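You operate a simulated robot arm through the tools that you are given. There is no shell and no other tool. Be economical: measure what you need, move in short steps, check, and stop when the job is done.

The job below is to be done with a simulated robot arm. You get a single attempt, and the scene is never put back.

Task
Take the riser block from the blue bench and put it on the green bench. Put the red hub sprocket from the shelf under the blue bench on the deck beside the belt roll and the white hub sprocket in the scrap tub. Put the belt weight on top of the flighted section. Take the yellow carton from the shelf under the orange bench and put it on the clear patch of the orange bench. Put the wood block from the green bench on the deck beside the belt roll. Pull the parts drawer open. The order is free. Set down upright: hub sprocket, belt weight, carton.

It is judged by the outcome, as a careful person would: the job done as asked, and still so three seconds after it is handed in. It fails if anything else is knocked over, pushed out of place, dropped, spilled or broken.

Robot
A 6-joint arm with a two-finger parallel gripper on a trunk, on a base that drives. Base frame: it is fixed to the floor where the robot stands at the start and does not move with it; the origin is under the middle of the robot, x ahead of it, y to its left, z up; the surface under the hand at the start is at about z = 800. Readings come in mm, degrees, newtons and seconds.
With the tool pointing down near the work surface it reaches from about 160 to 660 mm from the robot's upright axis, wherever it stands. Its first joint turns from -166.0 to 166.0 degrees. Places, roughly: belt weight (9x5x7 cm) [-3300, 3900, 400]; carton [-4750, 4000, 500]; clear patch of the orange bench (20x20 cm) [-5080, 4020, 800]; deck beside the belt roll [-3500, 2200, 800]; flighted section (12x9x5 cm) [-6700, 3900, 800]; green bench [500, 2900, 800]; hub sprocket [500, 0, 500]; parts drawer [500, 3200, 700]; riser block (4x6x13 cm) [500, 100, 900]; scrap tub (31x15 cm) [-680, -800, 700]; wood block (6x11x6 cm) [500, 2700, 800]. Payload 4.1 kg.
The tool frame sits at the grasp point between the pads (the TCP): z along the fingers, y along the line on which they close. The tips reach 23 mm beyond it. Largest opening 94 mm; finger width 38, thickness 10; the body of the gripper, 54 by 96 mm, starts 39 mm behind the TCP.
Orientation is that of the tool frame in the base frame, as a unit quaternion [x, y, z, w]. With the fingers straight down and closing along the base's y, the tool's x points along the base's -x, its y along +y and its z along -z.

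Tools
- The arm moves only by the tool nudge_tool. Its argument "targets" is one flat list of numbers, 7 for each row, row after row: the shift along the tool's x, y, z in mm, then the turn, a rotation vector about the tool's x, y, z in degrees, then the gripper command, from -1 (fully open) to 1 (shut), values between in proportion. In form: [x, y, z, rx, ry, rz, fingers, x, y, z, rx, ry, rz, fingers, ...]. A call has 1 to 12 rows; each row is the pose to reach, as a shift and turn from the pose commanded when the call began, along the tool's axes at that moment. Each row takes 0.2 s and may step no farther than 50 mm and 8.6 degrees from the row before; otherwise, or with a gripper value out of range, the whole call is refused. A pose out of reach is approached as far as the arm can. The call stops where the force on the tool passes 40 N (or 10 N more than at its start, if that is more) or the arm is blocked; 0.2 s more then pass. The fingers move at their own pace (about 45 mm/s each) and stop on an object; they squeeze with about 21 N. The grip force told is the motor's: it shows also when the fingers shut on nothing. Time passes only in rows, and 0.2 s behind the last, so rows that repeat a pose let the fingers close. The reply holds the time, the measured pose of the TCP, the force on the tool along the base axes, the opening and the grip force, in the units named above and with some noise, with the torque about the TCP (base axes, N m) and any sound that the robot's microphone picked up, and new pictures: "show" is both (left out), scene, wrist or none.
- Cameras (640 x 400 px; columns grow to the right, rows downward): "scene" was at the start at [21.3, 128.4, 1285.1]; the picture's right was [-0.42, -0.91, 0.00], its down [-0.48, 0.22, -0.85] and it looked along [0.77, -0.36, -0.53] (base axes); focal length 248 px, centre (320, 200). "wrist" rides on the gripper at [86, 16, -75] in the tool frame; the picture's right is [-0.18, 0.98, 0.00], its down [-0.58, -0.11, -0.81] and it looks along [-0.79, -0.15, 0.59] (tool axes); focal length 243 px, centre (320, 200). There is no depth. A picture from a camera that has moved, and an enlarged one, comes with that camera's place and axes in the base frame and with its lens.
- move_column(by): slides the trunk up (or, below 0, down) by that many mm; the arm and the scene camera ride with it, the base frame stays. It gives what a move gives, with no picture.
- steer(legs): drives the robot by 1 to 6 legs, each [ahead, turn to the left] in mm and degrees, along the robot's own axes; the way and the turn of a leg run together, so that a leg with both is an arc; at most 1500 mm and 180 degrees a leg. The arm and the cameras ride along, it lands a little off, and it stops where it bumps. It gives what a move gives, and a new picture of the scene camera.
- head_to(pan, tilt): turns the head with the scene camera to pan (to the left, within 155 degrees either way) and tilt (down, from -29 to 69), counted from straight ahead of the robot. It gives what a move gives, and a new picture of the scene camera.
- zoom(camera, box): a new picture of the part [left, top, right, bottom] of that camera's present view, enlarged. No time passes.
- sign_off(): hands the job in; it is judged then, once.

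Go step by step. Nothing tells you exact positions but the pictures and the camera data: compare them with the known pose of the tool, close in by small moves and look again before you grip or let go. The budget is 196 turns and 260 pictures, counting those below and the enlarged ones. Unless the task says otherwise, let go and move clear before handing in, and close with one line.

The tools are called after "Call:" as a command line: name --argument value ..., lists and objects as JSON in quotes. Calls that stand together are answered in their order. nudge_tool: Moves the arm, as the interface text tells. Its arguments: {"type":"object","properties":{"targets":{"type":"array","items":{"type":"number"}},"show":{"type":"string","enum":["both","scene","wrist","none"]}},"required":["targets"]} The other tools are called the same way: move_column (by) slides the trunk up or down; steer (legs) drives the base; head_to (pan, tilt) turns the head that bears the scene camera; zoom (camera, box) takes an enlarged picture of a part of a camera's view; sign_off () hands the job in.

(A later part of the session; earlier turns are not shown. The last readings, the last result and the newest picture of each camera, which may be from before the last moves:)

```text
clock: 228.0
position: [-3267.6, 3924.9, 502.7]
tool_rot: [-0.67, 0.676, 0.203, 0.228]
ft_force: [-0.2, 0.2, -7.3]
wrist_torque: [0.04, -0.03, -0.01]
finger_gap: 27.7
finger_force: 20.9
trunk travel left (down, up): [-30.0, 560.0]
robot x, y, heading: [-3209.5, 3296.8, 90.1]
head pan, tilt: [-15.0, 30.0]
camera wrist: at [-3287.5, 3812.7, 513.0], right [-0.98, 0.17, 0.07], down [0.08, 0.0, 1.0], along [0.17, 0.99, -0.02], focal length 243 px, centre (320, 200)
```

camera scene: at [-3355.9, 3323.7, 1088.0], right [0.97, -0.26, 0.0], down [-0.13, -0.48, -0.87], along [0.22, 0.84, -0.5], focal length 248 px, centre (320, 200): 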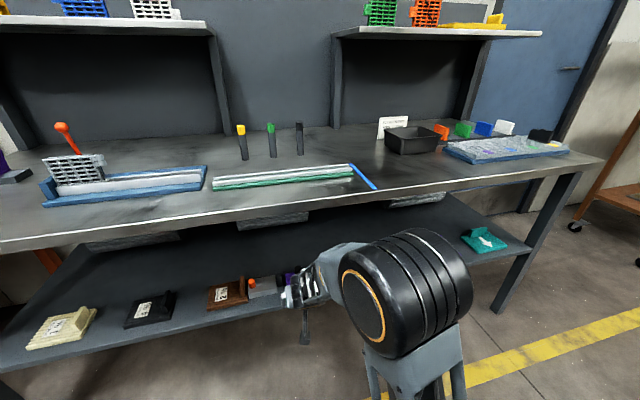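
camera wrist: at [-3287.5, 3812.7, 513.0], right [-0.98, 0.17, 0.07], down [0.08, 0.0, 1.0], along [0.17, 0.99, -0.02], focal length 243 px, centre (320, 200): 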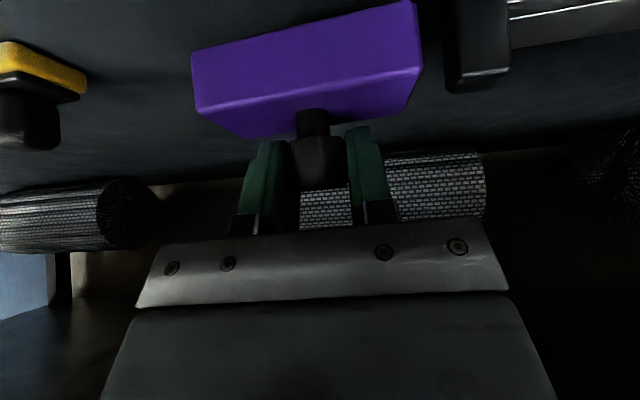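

Weight held level. Back out, raise the trunk, retract, then drive west toward the green end bench.

Call:
steer --legs '[[-230, 0]]'

Call:
move_column --by 400

Call:
nudge_tool --targets '[30, 0, -22, 0, 0, 0, 1, 60, 0, -44, 0, 0, 0, 1, 90, 0, -66, 0, 0, 0, 1]' --show "none"

Call:
steer --legs '[[0, 88], [1500, 0], [700, 0]]'

Call:
head_to --pan -35 --tilt 25

```text
clock: 229.8
position: [-3270.7, 3696.5, 504.5]
tool_rot: [-0.671, 0.675, 0.204, 0.229]
ft_force: [-0.7, 0.2, -7.1]
wrist_torque: [0.07, 0.03, 0.0]
finger_gap: 27.7
finger_force: 20.9
trunk travel left (down, up): [-30.0, 560.0]
robot x, y, heading: [-3213.8, 3063.8, 90.1]
head pan, tilt: [-15.0, 30.0]
camera scene: at [-3355.6, 3094.2, 1088.0], right [0.97, -0.25, 0.0], down [-0.13, -0.48, -0.87], along [0.22, 0.84, -0.5], focal length 248 px, centre (320, 200)
```

scene: 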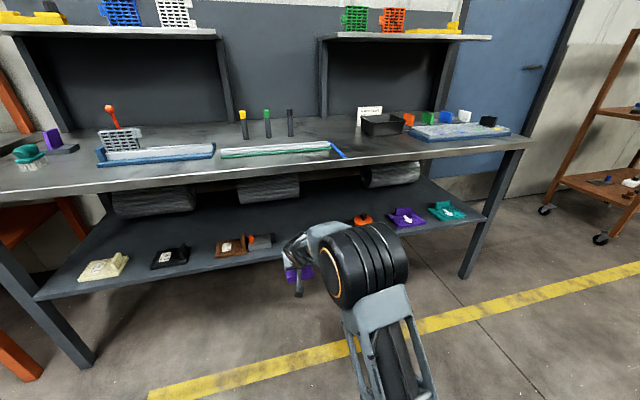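

```text
clock: 233.6
position: [-3271.1, 3696.1, 903.9]
tool_rot: [-0.672, 0.675, 0.203, 0.229]
ft_force: [0.0, 0.5, -8.5]
wrist_torque: [0.06, -0.01, -0.02]
finger_gap: 27.8
finger_force: 21.4
trunk travel left (down, up): [-430.0, 160.0]
robot x, y, heading: [-3214.3, 3064.2, 90.5]
head pan, tilt: [-15.0, 30.0]
```

```text
clock: 234.4
position: [-3273.2, 3584.4, 903.3]
tool_rot: [-0.672, 0.674, 0.204, 0.228]
ft_force: [0.4, 0.1, -6.9]
wrist_torque: [0.05, 0.03, 0.04]
finger_gap: 27.6
finger_force: 21.3
trunk travel left (down, up): [-430.0, 160.0]
robot x, y, heading: [-3210.3, 3064.5, 90.2]
head pan, tilt: [-15.0, 30.0]
```

```text
clock: 249.0
position: [-5927.6, 3099.7, 901.9]
tool_rot: [0.951, -0.025, -0.306, -0.025]
ft_force: [-0.5, -0.8, -8.1]
wrist_torque: [0.0, 0.04, 0.02]
finger_gap: 27.4
finger_force: 21.2
trunk travel left (down, up): [-430.0, 160.0]
robot x, y, heading: [-5407.3, 3135.7, 177.7]
head pan, tilt: [-15.0, 30.0]
camera scene: at [-5440.7, 2994.9, 1487.9], right [0.3, 0.95, 0.0], down [0.48, -0.15, -0.87], along [-0.83, 0.26, -0.5], focal length 248 px, centre (320, 200)
```

scene: 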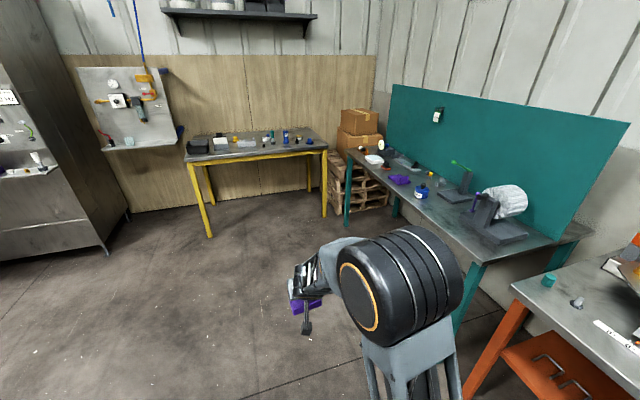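

```text
clock: 249.8
position: [-5927.6, 3100.2, 902.2]
tool_rot: [0.952, -0.024, -0.304, -0.026]
ft_force: [-0.2, -0.3, -7.4]
wrist_torque: [0.0, 0.05, -0.01]
finger_gap: 27.4
finger_force: 21.1
trunk travel left (down, up): [-430.0, 160.0]
robot x, y, heading: [-5408.0, 3135.4, 177.8]
head pan, tilt: [-35.0, 25.0]
camera scene: at [-5427.6, 3023.8, 1495.9], right [0.61, 0.79, 0.0], down [0.34, -0.26, -0.91], along [-0.72, 0.55, -0.42], focal length 248 px, centre (320, 200)
```

scene: 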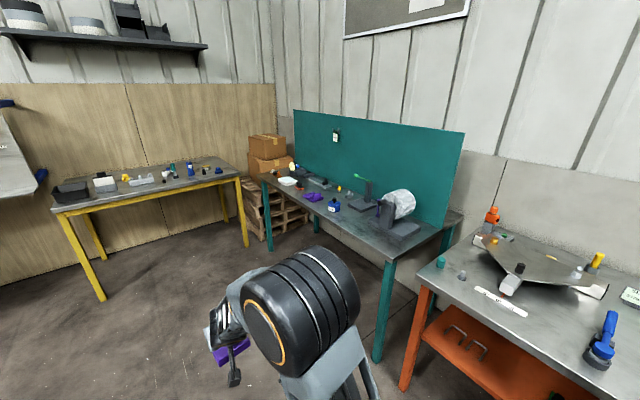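

Call:
zoom --camera "scene" --box '[250, 150, 450, 270]'

```text
3.20 times, centred on (350, 210) of scene
camera zoom: at [-5427.6, 3023.8, 1495.9], right [0.61, 0.79, 0.0], down [0.34, -0.26, -0.91], along [-0.72, 0.55, -0.42], focal length 794 px, centre (224, 168)
```

zoom: 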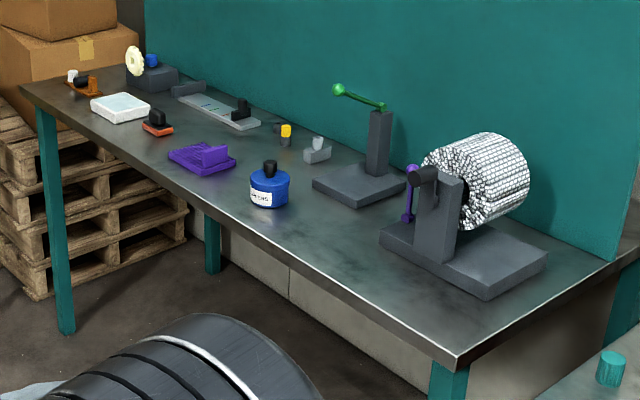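

The flighted section is the purple slab with an upright flight near (−6646, 3894). Drive in front of it.

Call:
steer --legs '[[1165, 0], [0, -87.8], [100, 0]]'

Call:
head_to --pan -5 --tilt 50

Call:
nudge_tool --targets '[0, 0, 0, 0, 0, 0, 1]' --show "wrist"

```text
clock: 260.1
position: [-6598.3, 3808.1, 903.3]
tool_rot: [-0.671, 0.676, 0.203, 0.229]
ft_force: [-1.4, -0.9, -7.7]
wrist_torque: [0.02, 0.0, -0.02]
finger_gap: 27.7
finger_force: 21.3
trunk travel left (down, up): [-430.0, 160.0]
robot x, y, heading: [-6542.7, 3289.2, 89.9]
head pan, tilt: [-35.0, 25.0]
camera scene: at [-6653.3, 3305.3, 1495.9], right [0.82, -0.57, 0.0], down [-0.24, -0.35, -0.91], along [0.52, 0.74, -0.42], focal length 248 px, centre (320, 200)
```

scene: 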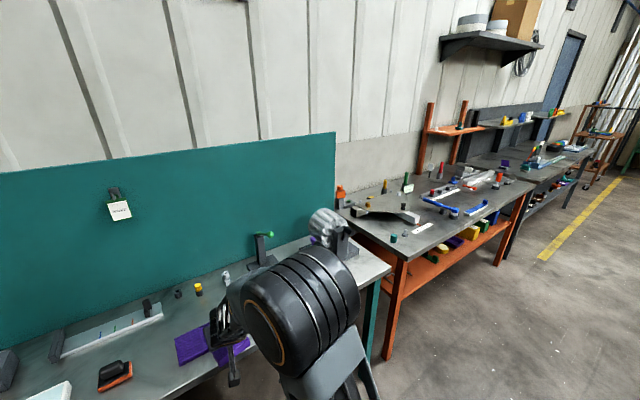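

```text
clock: 261.1
position: [-6598.9, 3807.0, 900.9]
tool_rot: [-0.671, 0.676, 0.203, 0.228]
ft_force: [0.3, 0.6, -7.9]
wrist_torque: [0.04, 0.0, -0.03]
finger_gap: 27.2
finger_force: 21.2
trunk travel left (down, up): [-430.0, 160.0]
robot x, y, heading: [-6541.7, 3292.6, 90.1]
head pan, tilt: [-5.0, 50.0]
camera scene: at [-6699.4, 3306.4, 1458.5], right [1.0, -0.09, 0.0], down [-0.07, -0.76, -0.64], along [0.06, 0.64, -0.77], focal length 248 px, centre (320, 200)
```

scene: 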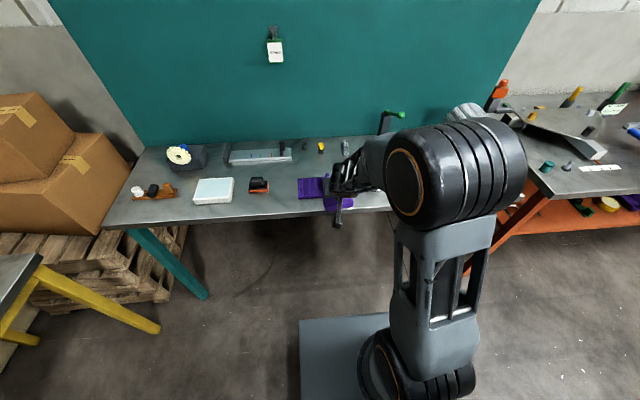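

```text
clock: 261.5
position: [-6599.5, 3807.3, 902.7]
tool_rot: [-0.671, 0.676, 0.203, 0.229]
ft_force: [0.2, -0.6, -7.2]
wrist_torque: [0.0, 0.03, -0.02]
finger_gap: 27.4
finger_force: 21.6
trunk travel left (down, up): [-430.0, 160.0]
robot x, y, heading: [-6539.6, 3290.7, 89.9]
head pan, tilt: [-5.0, 50.0]
camera wrist: at [-6617.8, 3694.6, 912.0], right [-0.98, 0.17, 0.07], down [0.08, 0.0, 1.0], along [0.17, 0.99, -0.02], focal length 243 px, centre (320, 200)
```

wrist: 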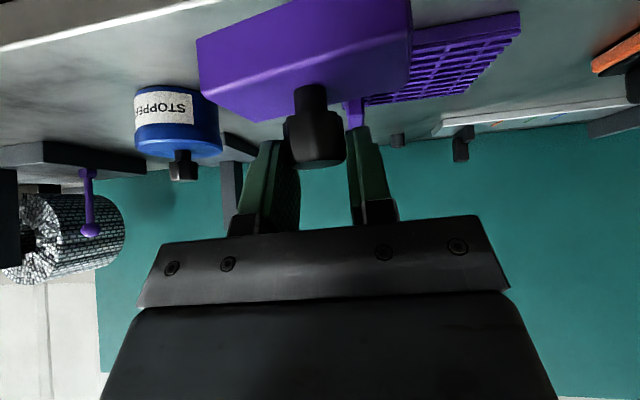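

Call:
zoom --camera "scene" --box '[270, 160, 370, 220]'

Call:
zoom --camera "wrist" --box '[180, 0, 560, 180]'

```text
6.40 times, centred on (320, 190) of scene
camera zoom: at [-6699.5, 3306.3, 1458.4], right [1.0, -0.09, 0.0], down [-0.07, -0.76, -0.64], along [0.06, 0.64, -0.77], focal length 1588 px, centre (320, 264)
```

zoom: 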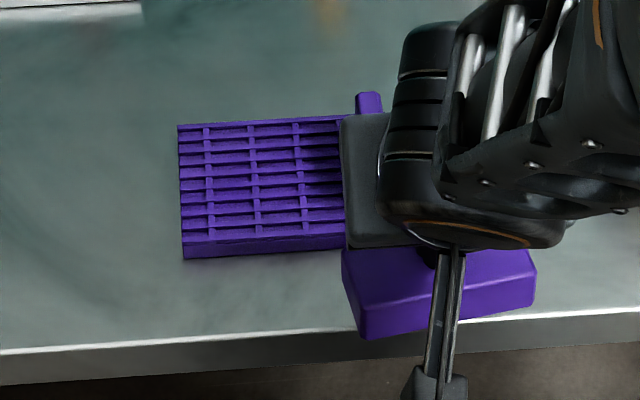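

```text
1.68 times, centred on (370, 90) of wrist
camera zoom: at [-6617.8, 3694.6, 912.0], right [-0.98, 0.17, 0.07], down [0.08, 0.0, 1.0], along [0.17, 0.99, -0.02], focal length 409 px, centre (236, 385)
```

zoom: 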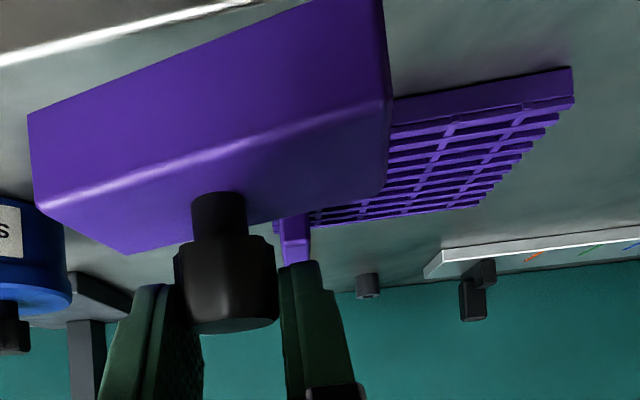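

The slab spans x −6720…−6600, y 3862–3950, with the flight at x≈−6614; the flat part is ~98 mm wide. The weight has turned about +9° on its knob, so I'll counter-rotate, rise, and hover over centre (−6676, 3906).

Call:
nudge_tool --targets '[-15, -1, -21, 0, 0, 0, 1, -29, -2, -41, 0, 0, 0, 1, -29, 36, -42, 0, 0, 0, 1, -29, 75, -44, 0, 0, 0, 1, -67, 76, -17, 2.9, 0.15, 4.05, 1, -105, 77, 10, 5.8, 0.3, 8.1, 1]' --show "both"

Call:
zoom --camera "scene" --box '[270, 160, 370, 220]'

```text
clock: 262.9
position: [-6675.4, 3900.5, 951.1]
tool_rot: [-0.609, 0.732, 0.18, 0.245]
ft_force: [0.6, -0.3, -7.7]
wrist_torque: [0.04, 0.03, 0.01]
finger_gap: 27.7
finger_force: 21.1
trunk travel left (down, up): [-430.0, 160.0]
robot x, y, heading: [-6536.8, 3287.6, 90.2]
head pan, tilt: [-5.0, 50.0]
camera scene: at [-6699.5, 3307.0, 1458.4], right [1.0, -0.09, 0.0], down [-0.07, -0.76, -0.64], along [0.06, 0.64, -0.77], focal length 248 px, centre (320, 200)
camera wrist: at [-6714.3, 3793.4, 961.5], right [-0.94, 0.34, 0.07], down [0.08, -0.01, 1.0], along [0.34, 0.94, -0.02], focal length 243 px, centre (320, 200)
```

scene: 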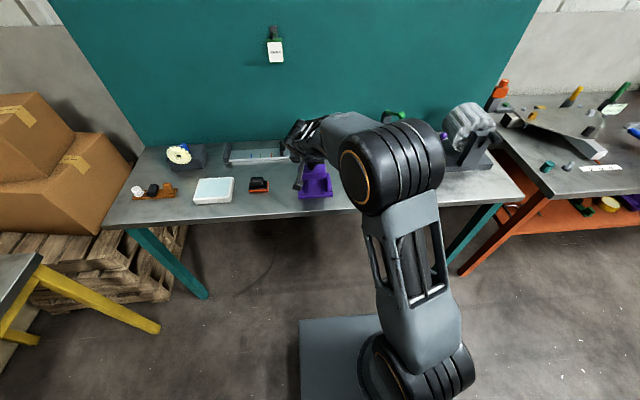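
wrist: 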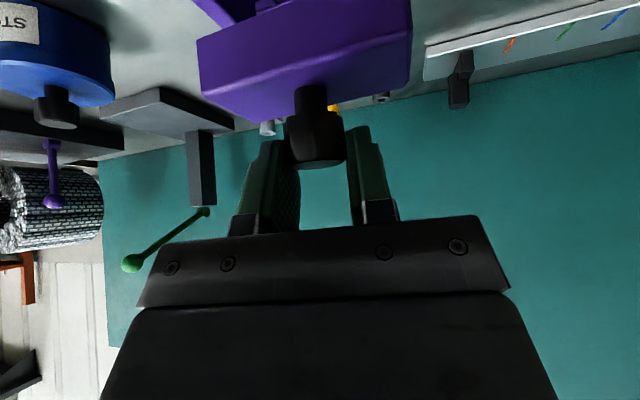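

```text
6.40 times, centred on (320, 190) of scene
camera zoom: at [-6699.5, 3307.0, 1458.4], right [1.0, -0.09, 0.0], down [-0.07, -0.76, -0.64], along [0.06, 0.64, -0.77], focal length 1588 px, centre (320, 264)
```

zoom: 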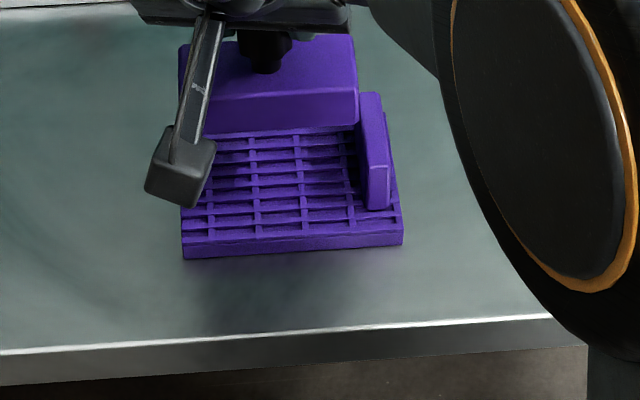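

Well aligned: weight spans x −6717…−6627 above the flat part. Lower vertically.

Call:
nudge_tool --targets '[12, 0.7, 16, 0, 0, 0, 1, 20, 1.2, 28.5, 0, 0, 0, 1, 26, 1.6, 36.6, 0, 0, 0, 1]' --show "scene"

Call:
zoom --camera "scene" --box '[270, 160, 370, 220]'

```text
clock: 263.7
position: [-6676.0, 3899.8, 906.5]
tool_rot: [-0.609, 0.732, 0.181, 0.247]
ft_force: [0.1, -0.2, -8.4]
wrist_torque: [0.03, -0.01, 0.02]
finger_gap: 27.4
finger_force: 21.2
trunk travel left (down, up): [-430.0, 160.0]
robot x, y, heading: [-6541.8, 3290.1, 89.9]
head pan, tilt: [-5.0, 50.0]
camera scene: at [-6699.6, 3306.5, 1458.4], right [1.0, -0.09, 0.0], down [-0.07, -0.76, -0.64], along [0.06, 0.64, -0.77], focal length 248 px, centre (320, 200)
```

scene: 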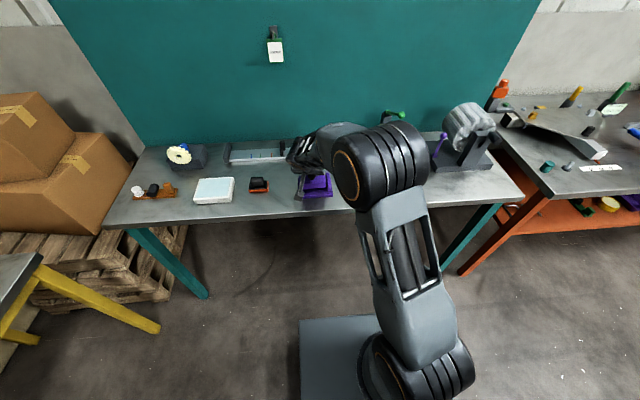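

```text
6.40 times, centred on (320, 190) of scene
camera zoom: at [-6699.6, 3306.5, 1458.4], right [1.0, -0.09, 0.0], down [-0.07, -0.76, -0.64], along [0.06, 0.64, -0.77], focal length 1588 px, centre (320, 264)
```

zoom: 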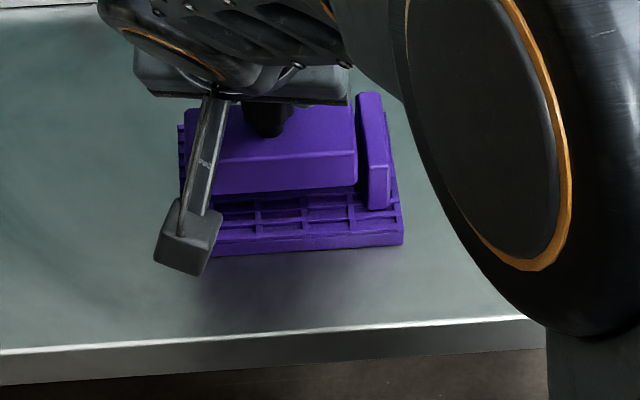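

Nicely positioned beside the flight. Continue down in small steps.

Call:
nudge_tool --targets '[3, 0.2, 4, 0, 0, 0, 1, 6, 0.4, 8.1, 0, 0, 0, 1, 8, 0.5, 11.4, 0, 0, 0, 1]' --show "none"

Call:
nudge_tool --targets '[1.2, 0.1, 1.6, 0, 0, 0, 1, 2.3, 0.1, 3.2, 0, 0, 0, 1]' --show "none"

```text
clock: 264.5
position: [-6675.5, 3899.2, 894.7]
tool_rot: [-0.61, 0.732, 0.182, 0.245]
ft_force: [0.2, 0.2, -8.4]
wrist_torque: [-0.01, 0.03, 0.01]
finger_gap: 27.4
finger_force: 20.8
trunk travel left (down, up): [-430.0, 160.0]
robot x, y, heading: [-6541.5, 3289.4, 90.1]
head pan, tilt: [-5.0, 50.0]
```

```text
clock: 265.1
position: [-6676.9, 3899.9, 890.1]
tool_rot: [-0.609, 0.732, 0.183, 0.246]
ft_force: [-0.8, -0.3, -7.2]
wrist_torque: [0.03, -0.01, -0.03]
finger_gap: 27.1
finger_force: 20.7
trunk travel left (down, up): [-430.0, 160.0]
robot x, y, heading: [-6542.6, 3287.1, 89.8]
head pan, tilt: [-5.0, 50.0]
```

Call:
nudge_tool --targets '[1.2, 0.1, 1.6, 0, 0, 0, 1, 2.3, 0.1, 3.2, 0, 0, 0, 1]' --show "none"

Call:
nudge_tool --targets '[1.2, 0.1, 1.6, 0, 0, 0, 1, 2.3, 0.1, 3.2, 0, 0, 0, 1]' --show "none"

```text
clock: 265.7
position: [-6676.0, 3899.3, 887.3]
tool_rot: [-0.609, 0.732, 0.182, 0.245]
ft_force: [0.3, 0.5, -8.0]
wrist_torque: [0.03, 0.01, 0.0]
finger_gap: 27.5
finger_force: 20.9
trunk travel left (down, up): [-430.0, 160.0]
robot x, y, heading: [-6540.5, 3285.0, 90.0]
head pan, tilt: [-5.0, 50.0]
```

```text
clock: 266.3
position: [-6674.7, 3900.2, 885.1]
tool_rot: [-0.609, 0.731, 0.186, 0.246]
ft_force: [1.1, 0.4, 4.9]
wrist_torque: [0.02, 0.52, -0.14]
finger_gap: 27.3
finger_force: 20.6
trunk travel left (down, up): [-430.0, 160.0]
robot x, y, heading: [-6539.7, 3290.0, 90.1]
head pan, tilt: [-5.0, 50.0]
```

Contact. Open a little and withdraw along the tool axis.

Call:
nudge_tool --targets '[0, 0, -0.5, 0, 0, 0, -0.1, 0, 0, -0.5, 0, 0, 0, -0.1, 0, 0, -0.5, 0, 0, 0, -0.1, 0, 0, -25, 0, 0, 0, -0.1, 0, 0, -65, 0, 0, 0, -0.1, 0, 0, -110, 0, 0, 0, -0.1]' --show "both"

Call:
zoom --camera "scene" --box '[270, 160, 370, 220]'

```text
clock: 267.7
position: [-6691.6, 3836.9, 969.7]
tool_rot: [-0.609, 0.731, 0.182, 0.246]
ft_force: [-0.5, -0.3, -0.4]
wrist_torque: [-0.05, 0.04, 0.0]
finger_gap: 51.5
finger_force: 0.1
trunk travel left (down, up): [-430.0, 160.0]
robot x, y, heading: [-6536.0, 3287.0, 90.2]
head pan, tilt: [-5.0, 50.0]
camera scene: at [-6699.4, 3305.6, 1458.4], right [1.0, -0.09, 0.0], down [-0.07, -0.76, -0.64], along [0.06, 0.64, -0.77], focal length 248 px, centre (320, 200)
camera wrist: at [-6729.1, 3729.7, 980.1], right [-0.94, 0.33, 0.07], down [0.08, -0.01, 1.0], along [0.33, 0.94, -0.01], focal length 243 px, centre (320, 200)
```

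scene: 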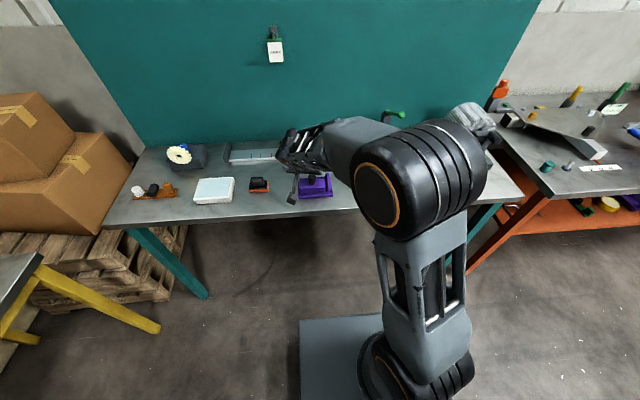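
wrist: 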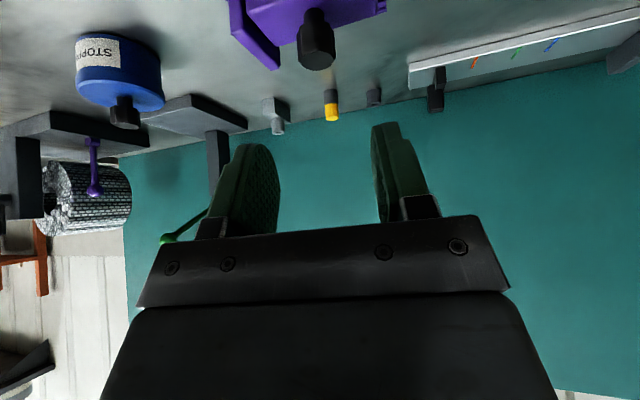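

```text
6.40 times, centred on (320, 190) of scene
camera zoom: at [-6699.4, 3305.6, 1458.4], right [1.0, -0.09, 0.0], down [-0.07, -0.76, -0.64], along [0.06, 0.64, -0.77], focal length 1588 px, centre (320, 264)
```

zoom: 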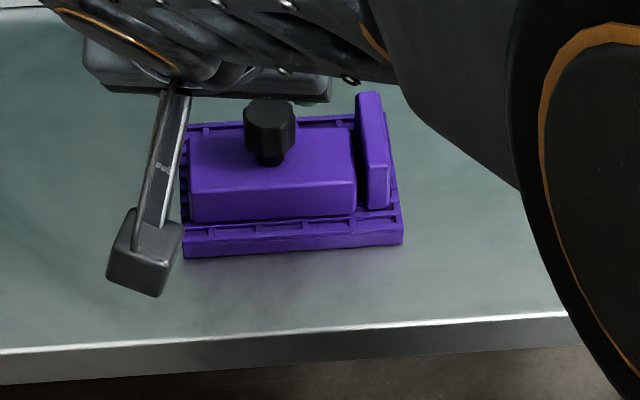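

The belt weight sits properly on the flighted section. Next the yellow carton at the orange bench.

Call:
steer --legs '[[-180, 0], [0, -90], [1500, 0], [340, 0], [0, 90]]'

Call:
move_column --by -170

Call:
head_to --pan 0 --tilt 40

Call:
head_to --pan 30 --tilt 40

```text
clock: 285.6
position: [-4855.3, 3731.9, 969.6]
tool_rot: [-0.617, 0.725, 0.185, 0.243]
ft_force: [0.2, -0.2, -0.4]
wrist_torque: [0.0, -0.01, 0.02]
finger_gap: 51.7
finger_force: 0.1
trunk travel left (down, up): [-430.0, 160.0]
robot x, y, heading: [-4687.7, 3188.9, 91.4]
head pan, tilt: [-5.0, 50.0]
camera scene: at [-4852.4, 3199.3, 1458.5], right [1.0, -0.06, 0.0], down [-0.05, -0.76, -0.64], along [0.04, 0.64, -0.77], focal length 248 px, centre (320, 200)
```

scene: 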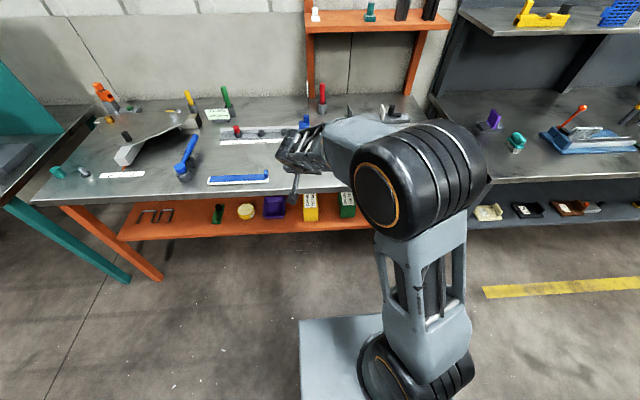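

```text
clock: 287.5
position: [-4856.1, 3732.0, 799.1]
tool_rot: [-0.618, 0.724, 0.185, 0.244]
ft_force: [-0.6, -0.2, -0.5]
wrist_torque: [0.01, 0.03, 0.0]
finger_gap: 51.7
finger_force: 0.0
trunk travel left (down, up): [-260.0, 330.0]
robot x, y, heading: [-4692.9, 3184.5, 91.1]
head pan, tilt: [-5.0, 50.0]
```

```text
clock: 288.2
position: [-4855.3, 3731.9, 800.7]
tool_rot: [-0.618, 0.724, 0.186, 0.244]
ft_force: [-0.3, -0.1, -0.7]
wrist_torque: [-0.01, -0.02, 0.01]
finger_gap: 51.8
finger_force: 0.0
trunk travel left (down, up): [-260.0, 330.0]
robot x, y, heading: [-4693.5, 3185.3, 91.0]
head pan, tilt: [0.0, 40.0]
camera scene: at [-4859.2, 3207.4, 1302.6], right [1.0, 0.02, 0.0], down [0.01, -0.64, -0.77], along [-0.02, 0.77, -0.64], focal length 248 px, centre (320, 200)
```

scene: 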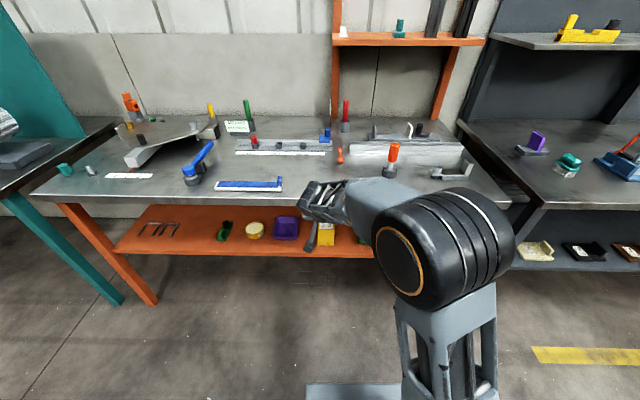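

```text
clock: 289.2
position: [-4855.7, 3731.0, 799.9]
tool_rot: [-0.618, 0.724, 0.186, 0.244]
ft_force: [0.2, 0.3, 0.0]
wrist_torque: [0.0, 0.02, -0.02]
finger_gap: 51.8
finger_force: 0.0
trunk travel left (down, up): [-260.0, 330.0]
robot x, y, heading: [-4693.5, 3185.5, 91.2]
head pan, tilt: [30.0, 40.0]
camera scene: at [-4901.4, 3195.1, 1302.6], right [0.85, 0.52, 0.0], down [0.33, -0.55, -0.77], along [-0.4, 0.65, -0.64], focal length 248 px, centre (320, 200)
```

scene: 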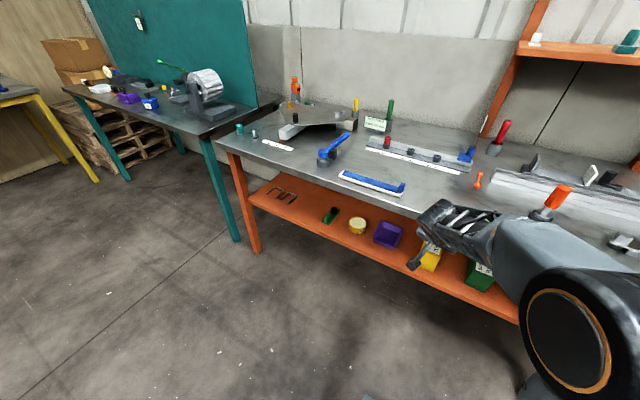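

Call:
zoom --camera "scene" --box '[240, 100, 540, 300]'

```text
2.00 times, centred on (390, 200) of scene
camera zoom: at [-4901.4, 3195.1, 1302.6], right [0.85, 0.52, 0.0], down [0.33, -0.55, -0.77], along [-0.4, 0.65, -0.64], focal length 496 px, centre (180, 200)
```

zoom: 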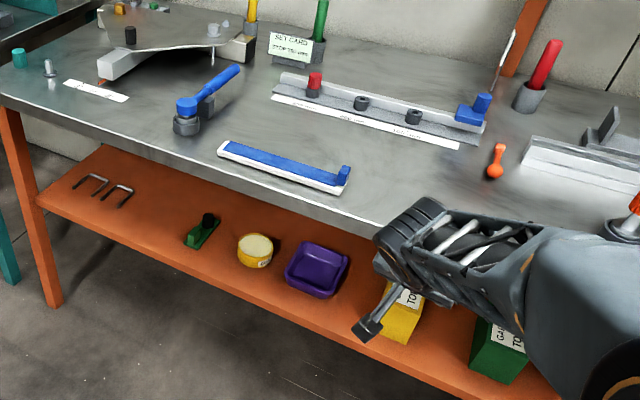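

Straighten the arm into its plane, reposition the robot opposite the yellow carton, and look again.

Call:
nudge_tool --targets '[9, -34, -5, 0, 0, 0, -1, 18, -68, -10, -3.9, -0.2, -5.5, -1, 27, -101, -16, -7.8, -0.4, -10.9, -1]' --show "none"

Call:
steer --legs '[[-285, 0], [0, 16.8], [300, 0], [0, -18]]'

Call:
move_column --by -230

Call:
nudge_tool --targets '[0, 0, 0, 0, 0, 0, -1]' --show "wrist"

```text
clock: 290.0
position: [-4760.4, 3683.5, 799.5]
tool_rot: [0.697, -0.648, -0.213, -0.22]
ft_force: [-0.5, 0.6, -0.3]
wrist_torque: [0.02, -0.01, -0.03]
finger_gap: 94.3
finger_force: 0.1
trunk travel left (down, up): [-260.0, 330.0]
robot x, y, heading: [-4690.9, 3188.2, 91.5]
head pan, tilt: [30.0, 40.0]
```

```text
clock: 295.5
position: [-4843.4, 3683.8, 801.3]
tool_rot: [0.694, -0.651, -0.212, -0.222]
ft_force: [0.6, -0.1, 0.4]
wrist_torque: [-0.02, -0.02, -0.04]
finger_gap: 94.1
finger_force: 0.1
trunk travel left (down, up): [-260.0, 330.0]
robot x, y, heading: [-4776.1, 3187.8, 90.7]
head pan, tilt: [30.0, 40.0]
camera scene: at [-4988.5, 3197.6, 1302.6], right [0.86, 0.51, 0.0], down [0.33, -0.55, -0.77], along [-0.39, 0.66, -0.64], focal length 248 px, centre (320, 200)
```

scene: 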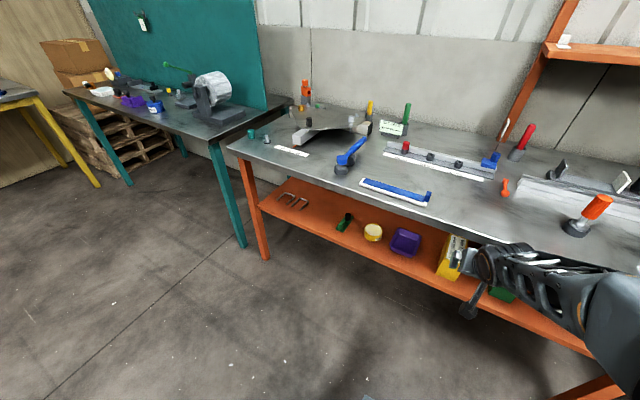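

```text
clock: 297.9
position: [-4842.1, 3684.6, 569.5]
tool_rot: [0.694, -0.651, -0.212, -0.222]
ft_force: [-0.1, -0.4, -0.3]
wrist_torque: [0.01, 0.0, -0.02]
finger_gap: 93.8
finger_force: 0.0
trunk travel left (down, up): [-30.0, 560.0]
robot x, y, heading: [-4781.3, 3187.1, 90.6]
head pan, tilt: [30.0, 40.0]
```

```text
clock: 298.4
position: [-4841.9, 3683.8, 570.5]
tool_rot: [0.695, -0.651, -0.211, -0.22]
ft_force: [0.5, 0.1, 0.3]
wrist_torque: [0.04, 0.01, -0.01]
finger_gap: 93.9
finger_force: 0.0
trunk travel left (down, up): [-30.0, 560.0]
robot x, y, heading: [-4775.2, 3185.3, 90.8]
head pan, tilt: [30.0, 40.0]
camera wrist: at [-4853.3, 3570.4, 580.1], right [-0.99, 0.1, 0.07], down [0.08, 0.01, 1.0], along [0.1, 1.0, -0.02], focal length 243 px, centre (320, 200)
```

wrist: 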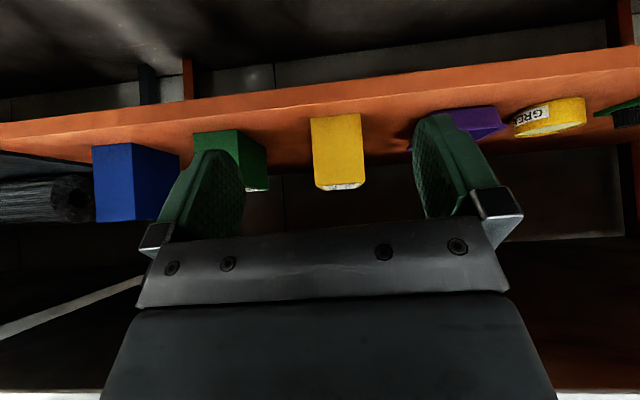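

Carton: about 74 wide × 105 tall, front at y≈3911, centred x≈−4843, on shelf z≈452. Pitch the tool 20° more toward horizontal, lower slightly, drive 120 mm closer.

Call:
nudge_tool --targets '[7, 0, 9, 0, -6.7, 0, -1, 13, 0, 18, 0, -13.4, 0, -1, 19, 0, 27, 0, -20, 0, -1]' --show "none"

Call:
steer --legs '[[120, -0.7]]'

Call:
nudge_tool --targets '[0, 0, 0, 0, 0, 0, -1]' --show "wrist"

```text
clock: 299.1
position: [-4826.4, 3684.1, 542.9]
tool_rot: [0.647, -0.633, -0.273, -0.327]
ft_force: [-1.2, 0.8, 1.2]
wrist_torque: [-0.04, -0.06, 0.0]
finger_gap: 94.2
finger_force: 0.1
out of reach, approached as far as the arm can: row 1, 2, 3
trunk travel left (down, up): [-30.0, 560.0]
robot x, y, heading: [-4779.4, 3188.0, 90.7]
head pan, tilt: [30.0, 40.0]
```

```text
clock: 300.4
position: [-4824.0, 3804.0, 543.5]
tool_rot: [0.649, -0.629, -0.272, -0.33]
ft_force: [-0.2, -0.7, 0.6]
wrist_torque: [-0.01, 0.01, -0.01]
finger_gap: 94.2
finger_force: 0.2
trunk travel left (down, up): [-30.0, 560.0]
robot x, y, heading: [-4778.8, 3304.4, 90.1]
head pan, tilt: [30.0, 40.0]
camera scene: at [-4989.1, 3318.2, 1072.6], right [0.87, 0.5, 0.0], down [0.32, -0.56, -0.77], along [-0.38, 0.66, -0.64], focal length 248 px, centre (320, 200)
```

scene: 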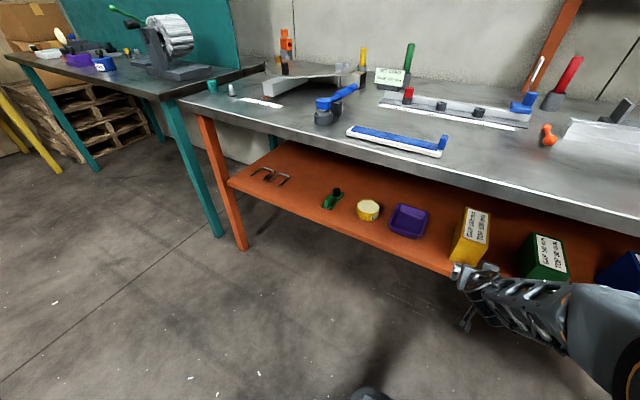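

```text
clock: 300.8
position: [-4824.3, 3804.1, 543.0]
tool_rot: [0.65, -0.629, -0.272, -0.33]
ft_force: [0.6, 0.4, -0.2]
wrist_torque: [0.02, 0.01, -0.02]
finger_gap: 93.8
finger_force: 0.0
trunk travel left (down, up): [-30.0, 560.0]
robot x, y, heading: [-4780.3, 3304.7, 90.3]
head pan, tilt: [30.0, 40.0]
camera wrist: at [-4840.3, 3692.0, 522.8], right [-0.99, 0.13, 0.06], down [0.02, -0.25, 0.97], along [0.14, 0.96, 0.25], focal length 243 px, centre (320, 200)
```

wrist: 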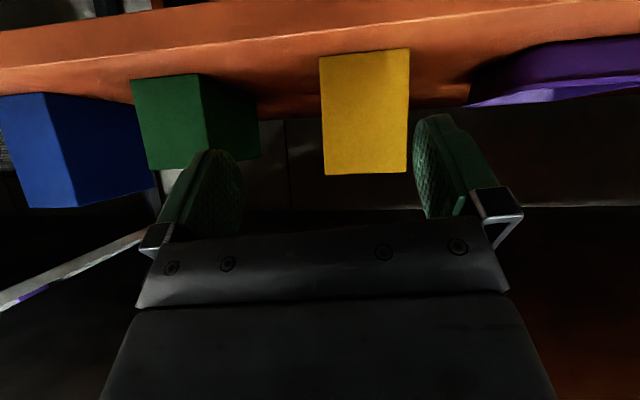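

Refined: carton front y≈3900, x centre −4849, z 460–555. Turn 2.4° and drive in so the arm's pose stays fixed, stopping short to check.

Call:
steer --legs '[[0, 2.4], [75, 0]]'

Call:
nudge_tool --targets '[6, 1, 5, 0, 0, 0, -1]' --show "wrist"

```text
clock: 302.2
position: [-4848.6, 3875.4, 542.4]
tool_rot: [0.662, -0.615, -0.278, -0.325]
ft_force: [-0.3, -0.4, 0.2]
wrist_torque: [0.03, 0.01, -0.02]
finger_gap: 93.9
finger_force: 0.0
trunk travel left (down, up): [-30.0, 560.0]
robot x, y, heading: [-4780.3, 3377.4, 92.5]
head pan, tilt: [30.0, 40.0]
camera scene: at [-4992.7, 3383.7, 1072.6], right [0.84, 0.54, 0.0], down [0.35, -0.54, -0.77], along [-0.41, 0.65, -0.64], focal length 248 px, centre (320, 200)
```

scene: 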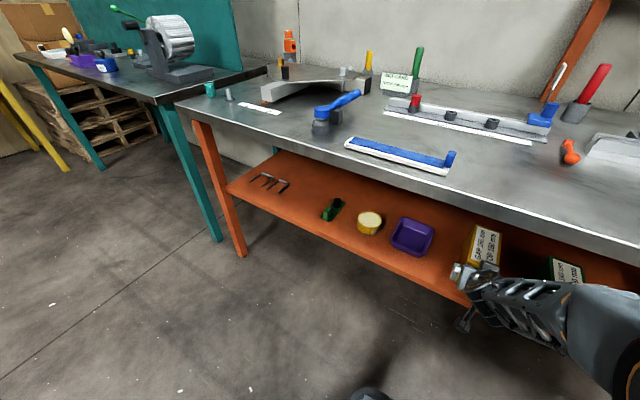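

```text
clock: 302.6
position: [-4848.9, 3875.7, 535.1]
tool_rot: [0.662, -0.615, -0.279, -0.325]
ft_force: [0.5, 0.5, -0.1]
wrist_torque: [0.0, -0.01, 0.02]
finger_gap: 93.9
finger_force: 0.1
trunk travel left (down, up): [-30.0, 560.0]
robot x, y, heading: [-4785.7, 3378.8, 92.4]
head pan, tilt: [30.0, 40.0]
camera wrist: at [-4859.7, 3763.7, 515.1], right [-0.99, 0.09, 0.06], down [0.03, -0.25, 0.97], along [0.1, 0.96, 0.25], focal length 243 px, centre (320, 200)
```

wrist: 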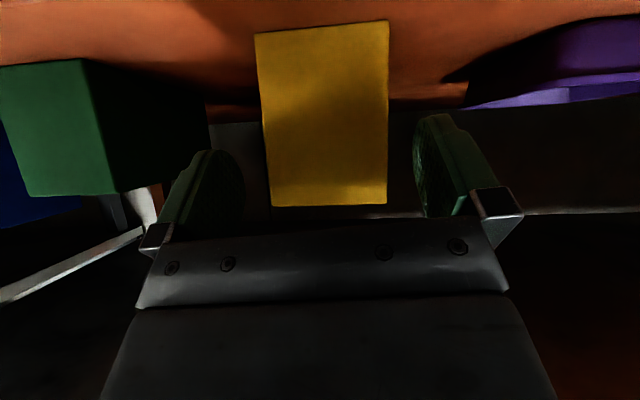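

Centred between the fingers. Drive 45 mm further and close.

Call:
steer --legs '[[46, 0]]'

Call:
nudge_tool --targets '[0, 0, 0, 0, 0, 0, 1, 0, 0, 0, 0, 0, 0, 1, 0, 0, 0, 0, 0, 0, 1, 0, 0, 0, 0, 0, 0, 1]' --show "wrist"

```text
clock: 303.5
position: [-4849.4, 3922.8, 535.7]
tool_rot: [0.662, -0.616, -0.278, -0.325]
ft_force: [-1.3, -1.1, -0.6]
wrist_torque: [-0.04, 0.04, -0.03]
finger_gap: 94.0
finger_force: 0.0
trunk travel left (down, up): [-30.0, 560.0]
robot x, y, heading: [-4783.5, 3426.6, 92.6]
head pan, tilt: [30.0, 40.0]
camera scene: at [-4994.7, 3430.3, 1072.6], right [0.84, 0.54, 0.0], down [0.34, -0.54, -0.77], along [-0.41, 0.65, -0.64], focal length 248 px, centre (320, 200)
```

scene: 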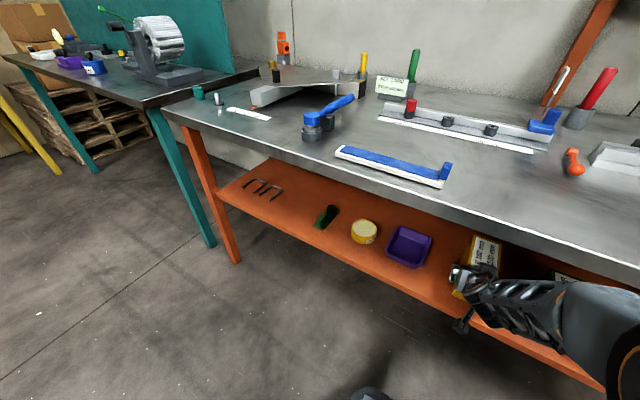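

```text
clock: 304.5
position: [-4850.4, 3923.2, 535.7]
tool_rot: [0.662, -0.616, -0.278, -0.325]
ft_force: [-0.7, 0.5, 4.5]
wrist_torque: [-0.04, 0.19, -0.02]
finger_gap: 69.8
finger_force: 21.0
trunk travel left (down, up): [-30.0, 560.0]
robot x, y, heading: [-4782.7, 3426.6, 92.6]
head pan, tilt: [30.0, 40.0]
camera wrist: at [-4861.6, 3810.4, 515.5], right [-0.99, 0.09, 0.06], down [0.03, -0.25, 0.97], along [0.1, 0.96, 0.25], focal length 243 px, centre (320, 200)
```

wrist: 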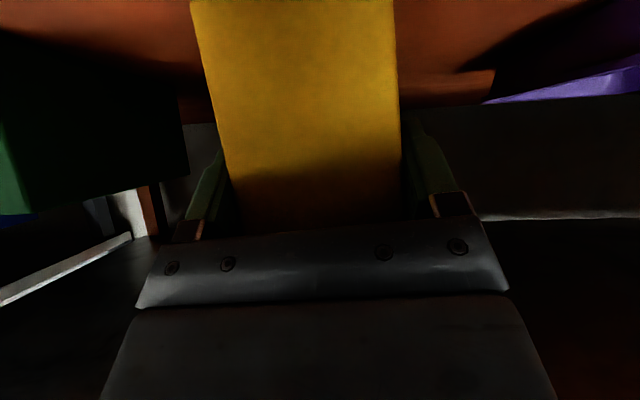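

Gripped at 70 mm. Lift with the trunk by 30 mm, back out, then raise.

Call:
move_column --by 30

Call:
steer --legs '[[-290, 0]]'

Call:
move_column --by 390

Call:
head_to --pan 10 --tilt 40

```text
clock: 305.3
position: [-4850.0, 3921.7, 566.1]
tool_rot: [0.661, -0.616, -0.279, -0.325]
ft_force: [-0.3, -0.6, -1.3]
wrist_torque: [-0.08, -0.02, -0.01]
finger_gap: 70.0
finger_force: 21.1
trunk travel left (down, up): [-60.0, 530.0]
robot x, y, heading: [-4786.2, 3428.3, 92.2]
head pan, tilt: [30.0, 40.0]
```

```text
clock: 307.3
position: [-4839.5, 3628.4, 564.8]
tool_rot: [0.664, -0.613, -0.28, -0.324]
ft_force: [-1.5, -0.3, -1.0]
wrist_torque: [-0.03, -0.02, -0.02]
finger_gap: 69.7
finger_force: 20.9
trunk travel left (down, up): [-60.0, 530.0]
robot x, y, heading: [-4773.0, 3135.3, 92.7]
head pan, tilt: [30.0, 40.0]
camera scene: at [-4981.6, 3136.4, 1102.6], right [0.84, 0.54, 0.0], down [0.35, -0.54, -0.77], along [-0.41, 0.64, -0.64], focal length 248 px, centre (320, 200)
```

scene: 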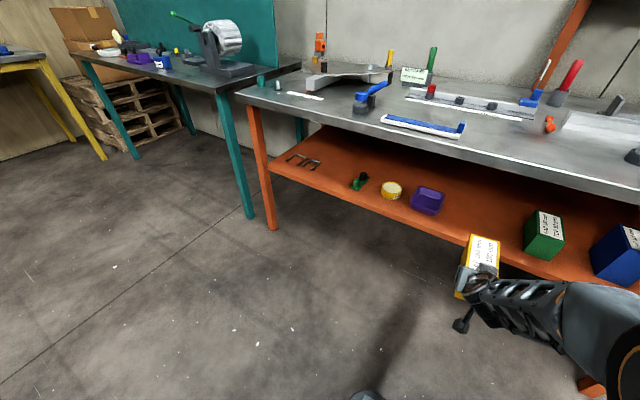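

```text
clock: 311.0
position: [-4840.5, 3630.2, 956.2]
tool_rot: [0.663, -0.614, -0.279, -0.324]
ft_force: [0.0, -0.5, -1.4]
wrist_torque: [-0.09, 0.0, 0.0]
finger_gap: 69.8
finger_force: 20.3
trunk travel left (down, up): [-450.0, 140.0]
robot x, y, heading: [-4770.7, 3128.0, 92.7]
head pan, tilt: [30.0, 40.0]
```

```text
clock: 311.9
position: [-4839.1, 3628.9, 957.1]
tool_rot: [0.663, -0.614, -0.279, -0.325]
ft_force: [0.8, -0.3, -1.0]
wrist_torque: [-0.05, -0.02, -0.02]
finger_gap: 69.7
finger_force: 20.8
trunk travel left (down, up): [-450.0, 140.0]
robot x, y, heading: [-4773.4, 3131.7, 92.8]
head pan, tilt: [10.0, 40.0]
camera scene: at [-4954.5, 3147.9, 1492.6], right [0.98, 0.22, 0.0], down [0.14, -0.63, -0.77], along [-0.17, 0.75, -0.64], focal length 248 px, centre (320, 200)
```

scene: 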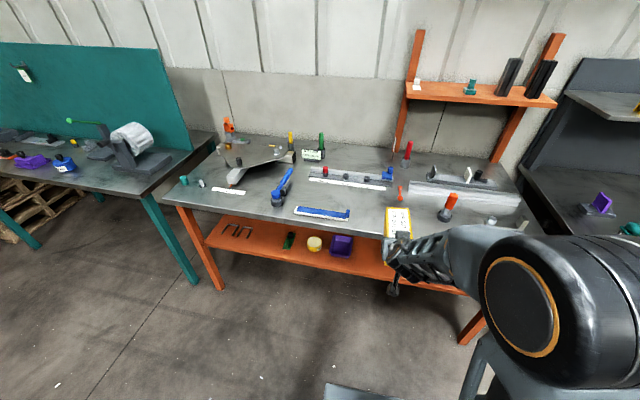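

Next carry the carton to the clear patch: robot to x≈−5038, heading 90°, then approach.

Call:
steer --legs '[[0, 87.3], [262, 0], [0, -90], [250, 0]]'

Call:
nudge_tool --targets '[0, 0, 0, 0, 0, 0, 1]' --show "wrist"

```text
clock: 322.7
position: [-5074.2, 3881.5, 956.4]
tool_rot: [0.647, -0.632, -0.27, -0.331]
ft_force: [0.7, -0.6, -1.7]
wrist_torque: [-0.05, -0.02, 0.01]
finger_gap: 69.7
finger_force: 20.8
trunk travel left (down, up): [-450.0, 140.0]
robot x, y, heading: [-5033.3, 3379.3, 89.6]
head pan, tilt: [10.0, 40.0]
camera scene: at [-5214.7, 3407.8, 1492.6], right [0.99, 0.17, 0.0], down [0.11, -0.63, -0.77], along [-0.13, 0.76, -0.64], focal length 248 px, centre (320, 200)
```

scene: 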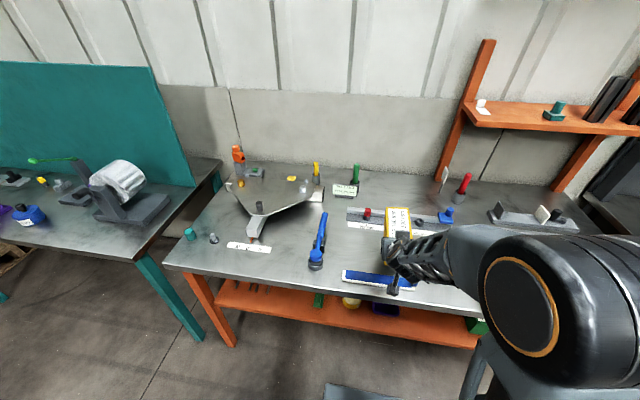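

```text
clock: 323.1
position: [-5074.1, 3881.8, 955.8]
tool_rot: [0.646, -0.632, -0.269, -0.332]
ft_force: [-0.1, 0.6, -1.0]
wrist_torque: [-0.07, 0.0, -0.02]
finger_gap: 69.7
finger_force: 20.1
trunk travel left (down, up): [-450.0, 140.0]
robot x, y, heading: [-5034.8, 3383.6, 89.7]
head pan, tilt: [10.0, 40.0]
camera wrist: at [-5090.6, 3770.4, 935.0], right [-0.99, 0.14, 0.06], down [0.02, -0.25, 0.97], along [0.14, 0.96, 0.25], focal length 243 px, centre (320, 200)
```

wrist: 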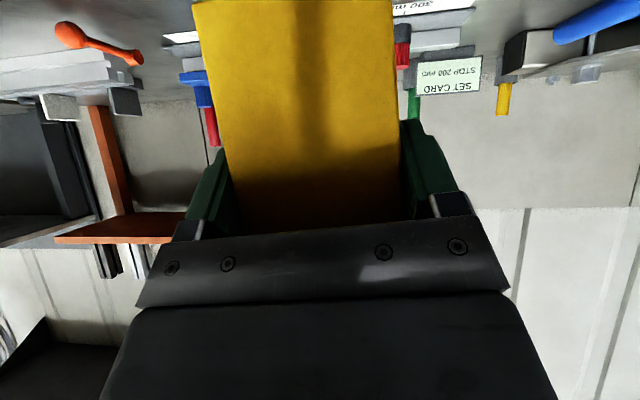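

Call:
zoom --camera "scene" --box '[300, 180, 480, 310]'

```text
3.08 times, centred on (390, 245) of scene
camera zoom: at [-5214.7, 3407.6, 1492.6], right [0.99, 0.17, 0.0], down [0.11, -0.63, -0.77], along [-0.13, 0.76, -0.64], focal length 764 px, centre (105, 62)
```

zoom: 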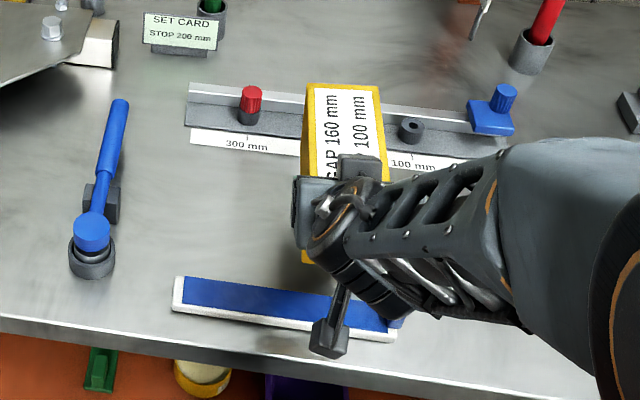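

The carton is ~155 mm deep; the clear area is y≈3885–4080 between the blue rule and the white ruler. I'll drive 56 mm forward so that the carton spans y≈3915–4070, then lower with the trunk.

Call:
steer --legs '[[56, 0]]'

Call:
move_column --by -55

Call:
head_to --pan 5 --tilt 45

Call:
zoom --camera "scene" --box '[290, 120, 470, 250]'

```text
clock: 324.0
position: [-5073.3, 3938.9, 954.9]
tool_rot: [0.646, -0.632, -0.27, -0.331]
ft_force: [-0.3, -0.1, -1.2]
wrist_torque: [-0.07, -0.02, 0.01]
finger_gap: 69.8
finger_force: 21.2
trunk travel left (down, up): [-450.0, 140.0]
robot x, y, heading: [-5035.0, 3439.1, 89.5]
head pan, tilt: [10.0, 40.0]
camera scene: at [-5214.3, 3464.2, 1492.6], right [0.99, 0.17, 0.0], down [0.11, -0.63, -0.77], along [-0.13, 0.76, -0.64], focal length 248 px, centre (320, 200)
```

scene: 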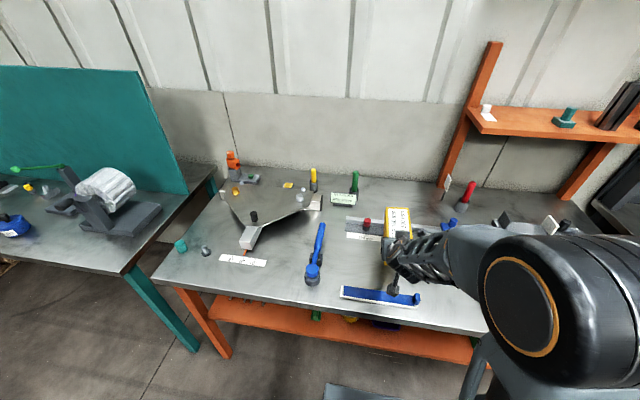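

```text
clock: 325.0
position: [-5073.4, 3936.4, 900.5]
tool_rot: [0.647, -0.632, -0.27, -0.33]
ft_force: [0.6, -0.7, -1.5]
wrist_torque: [-0.08, -0.02, 0.01]
finger_gap: 69.6
finger_force: 21.1
trunk travel left (down, up): [-395.0, 195.0]
robot x, y, heading: [-5030.2, 3440.1, 89.6]
head pan, tilt: [10.0, 40.0]
```

```text
clock: 325.6
position: [-5074.8, 3938.4, 900.2]
tool_rot: [0.647, -0.632, -0.269, -0.33]
ft_force: [-0.6, 0.0, -0.2]
wrist_torque: [-0.08, -0.02, 0.01]
finger_gap: 69.9
finger_force: 20.9
trunk travel left (down, up): [-395.0, 195.0]
robot x, y, heading: [-5031.6, 3437.5, 89.6]
head pan, tilt: [5.0, 45.0]
camera scene: at [-5206.7, 3461.1, 1430.4], right [1.0, 0.08, 0.0], down [0.06, -0.7, -0.71], along [-0.06, 0.7, -0.71], focal length 248 px, centre (320, 200)
```

scene: 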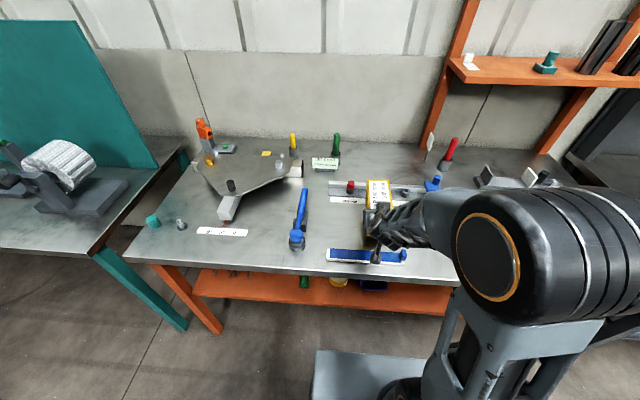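

```text
3.08 times, centred on (380, 185) of scene
camera zoom: at [-5206.7, 3461.1, 1430.4], right [1.0, 0.08, 0.0], down [0.06, -0.7, -0.71], along [-0.06, 0.7, -0.71], focal length 764 px, centre (135, 246)
```

zoom: 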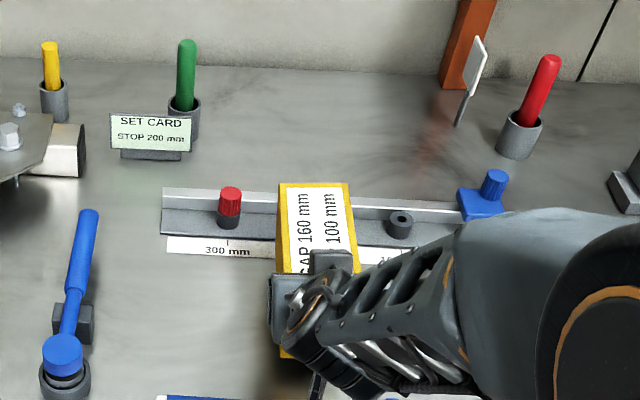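

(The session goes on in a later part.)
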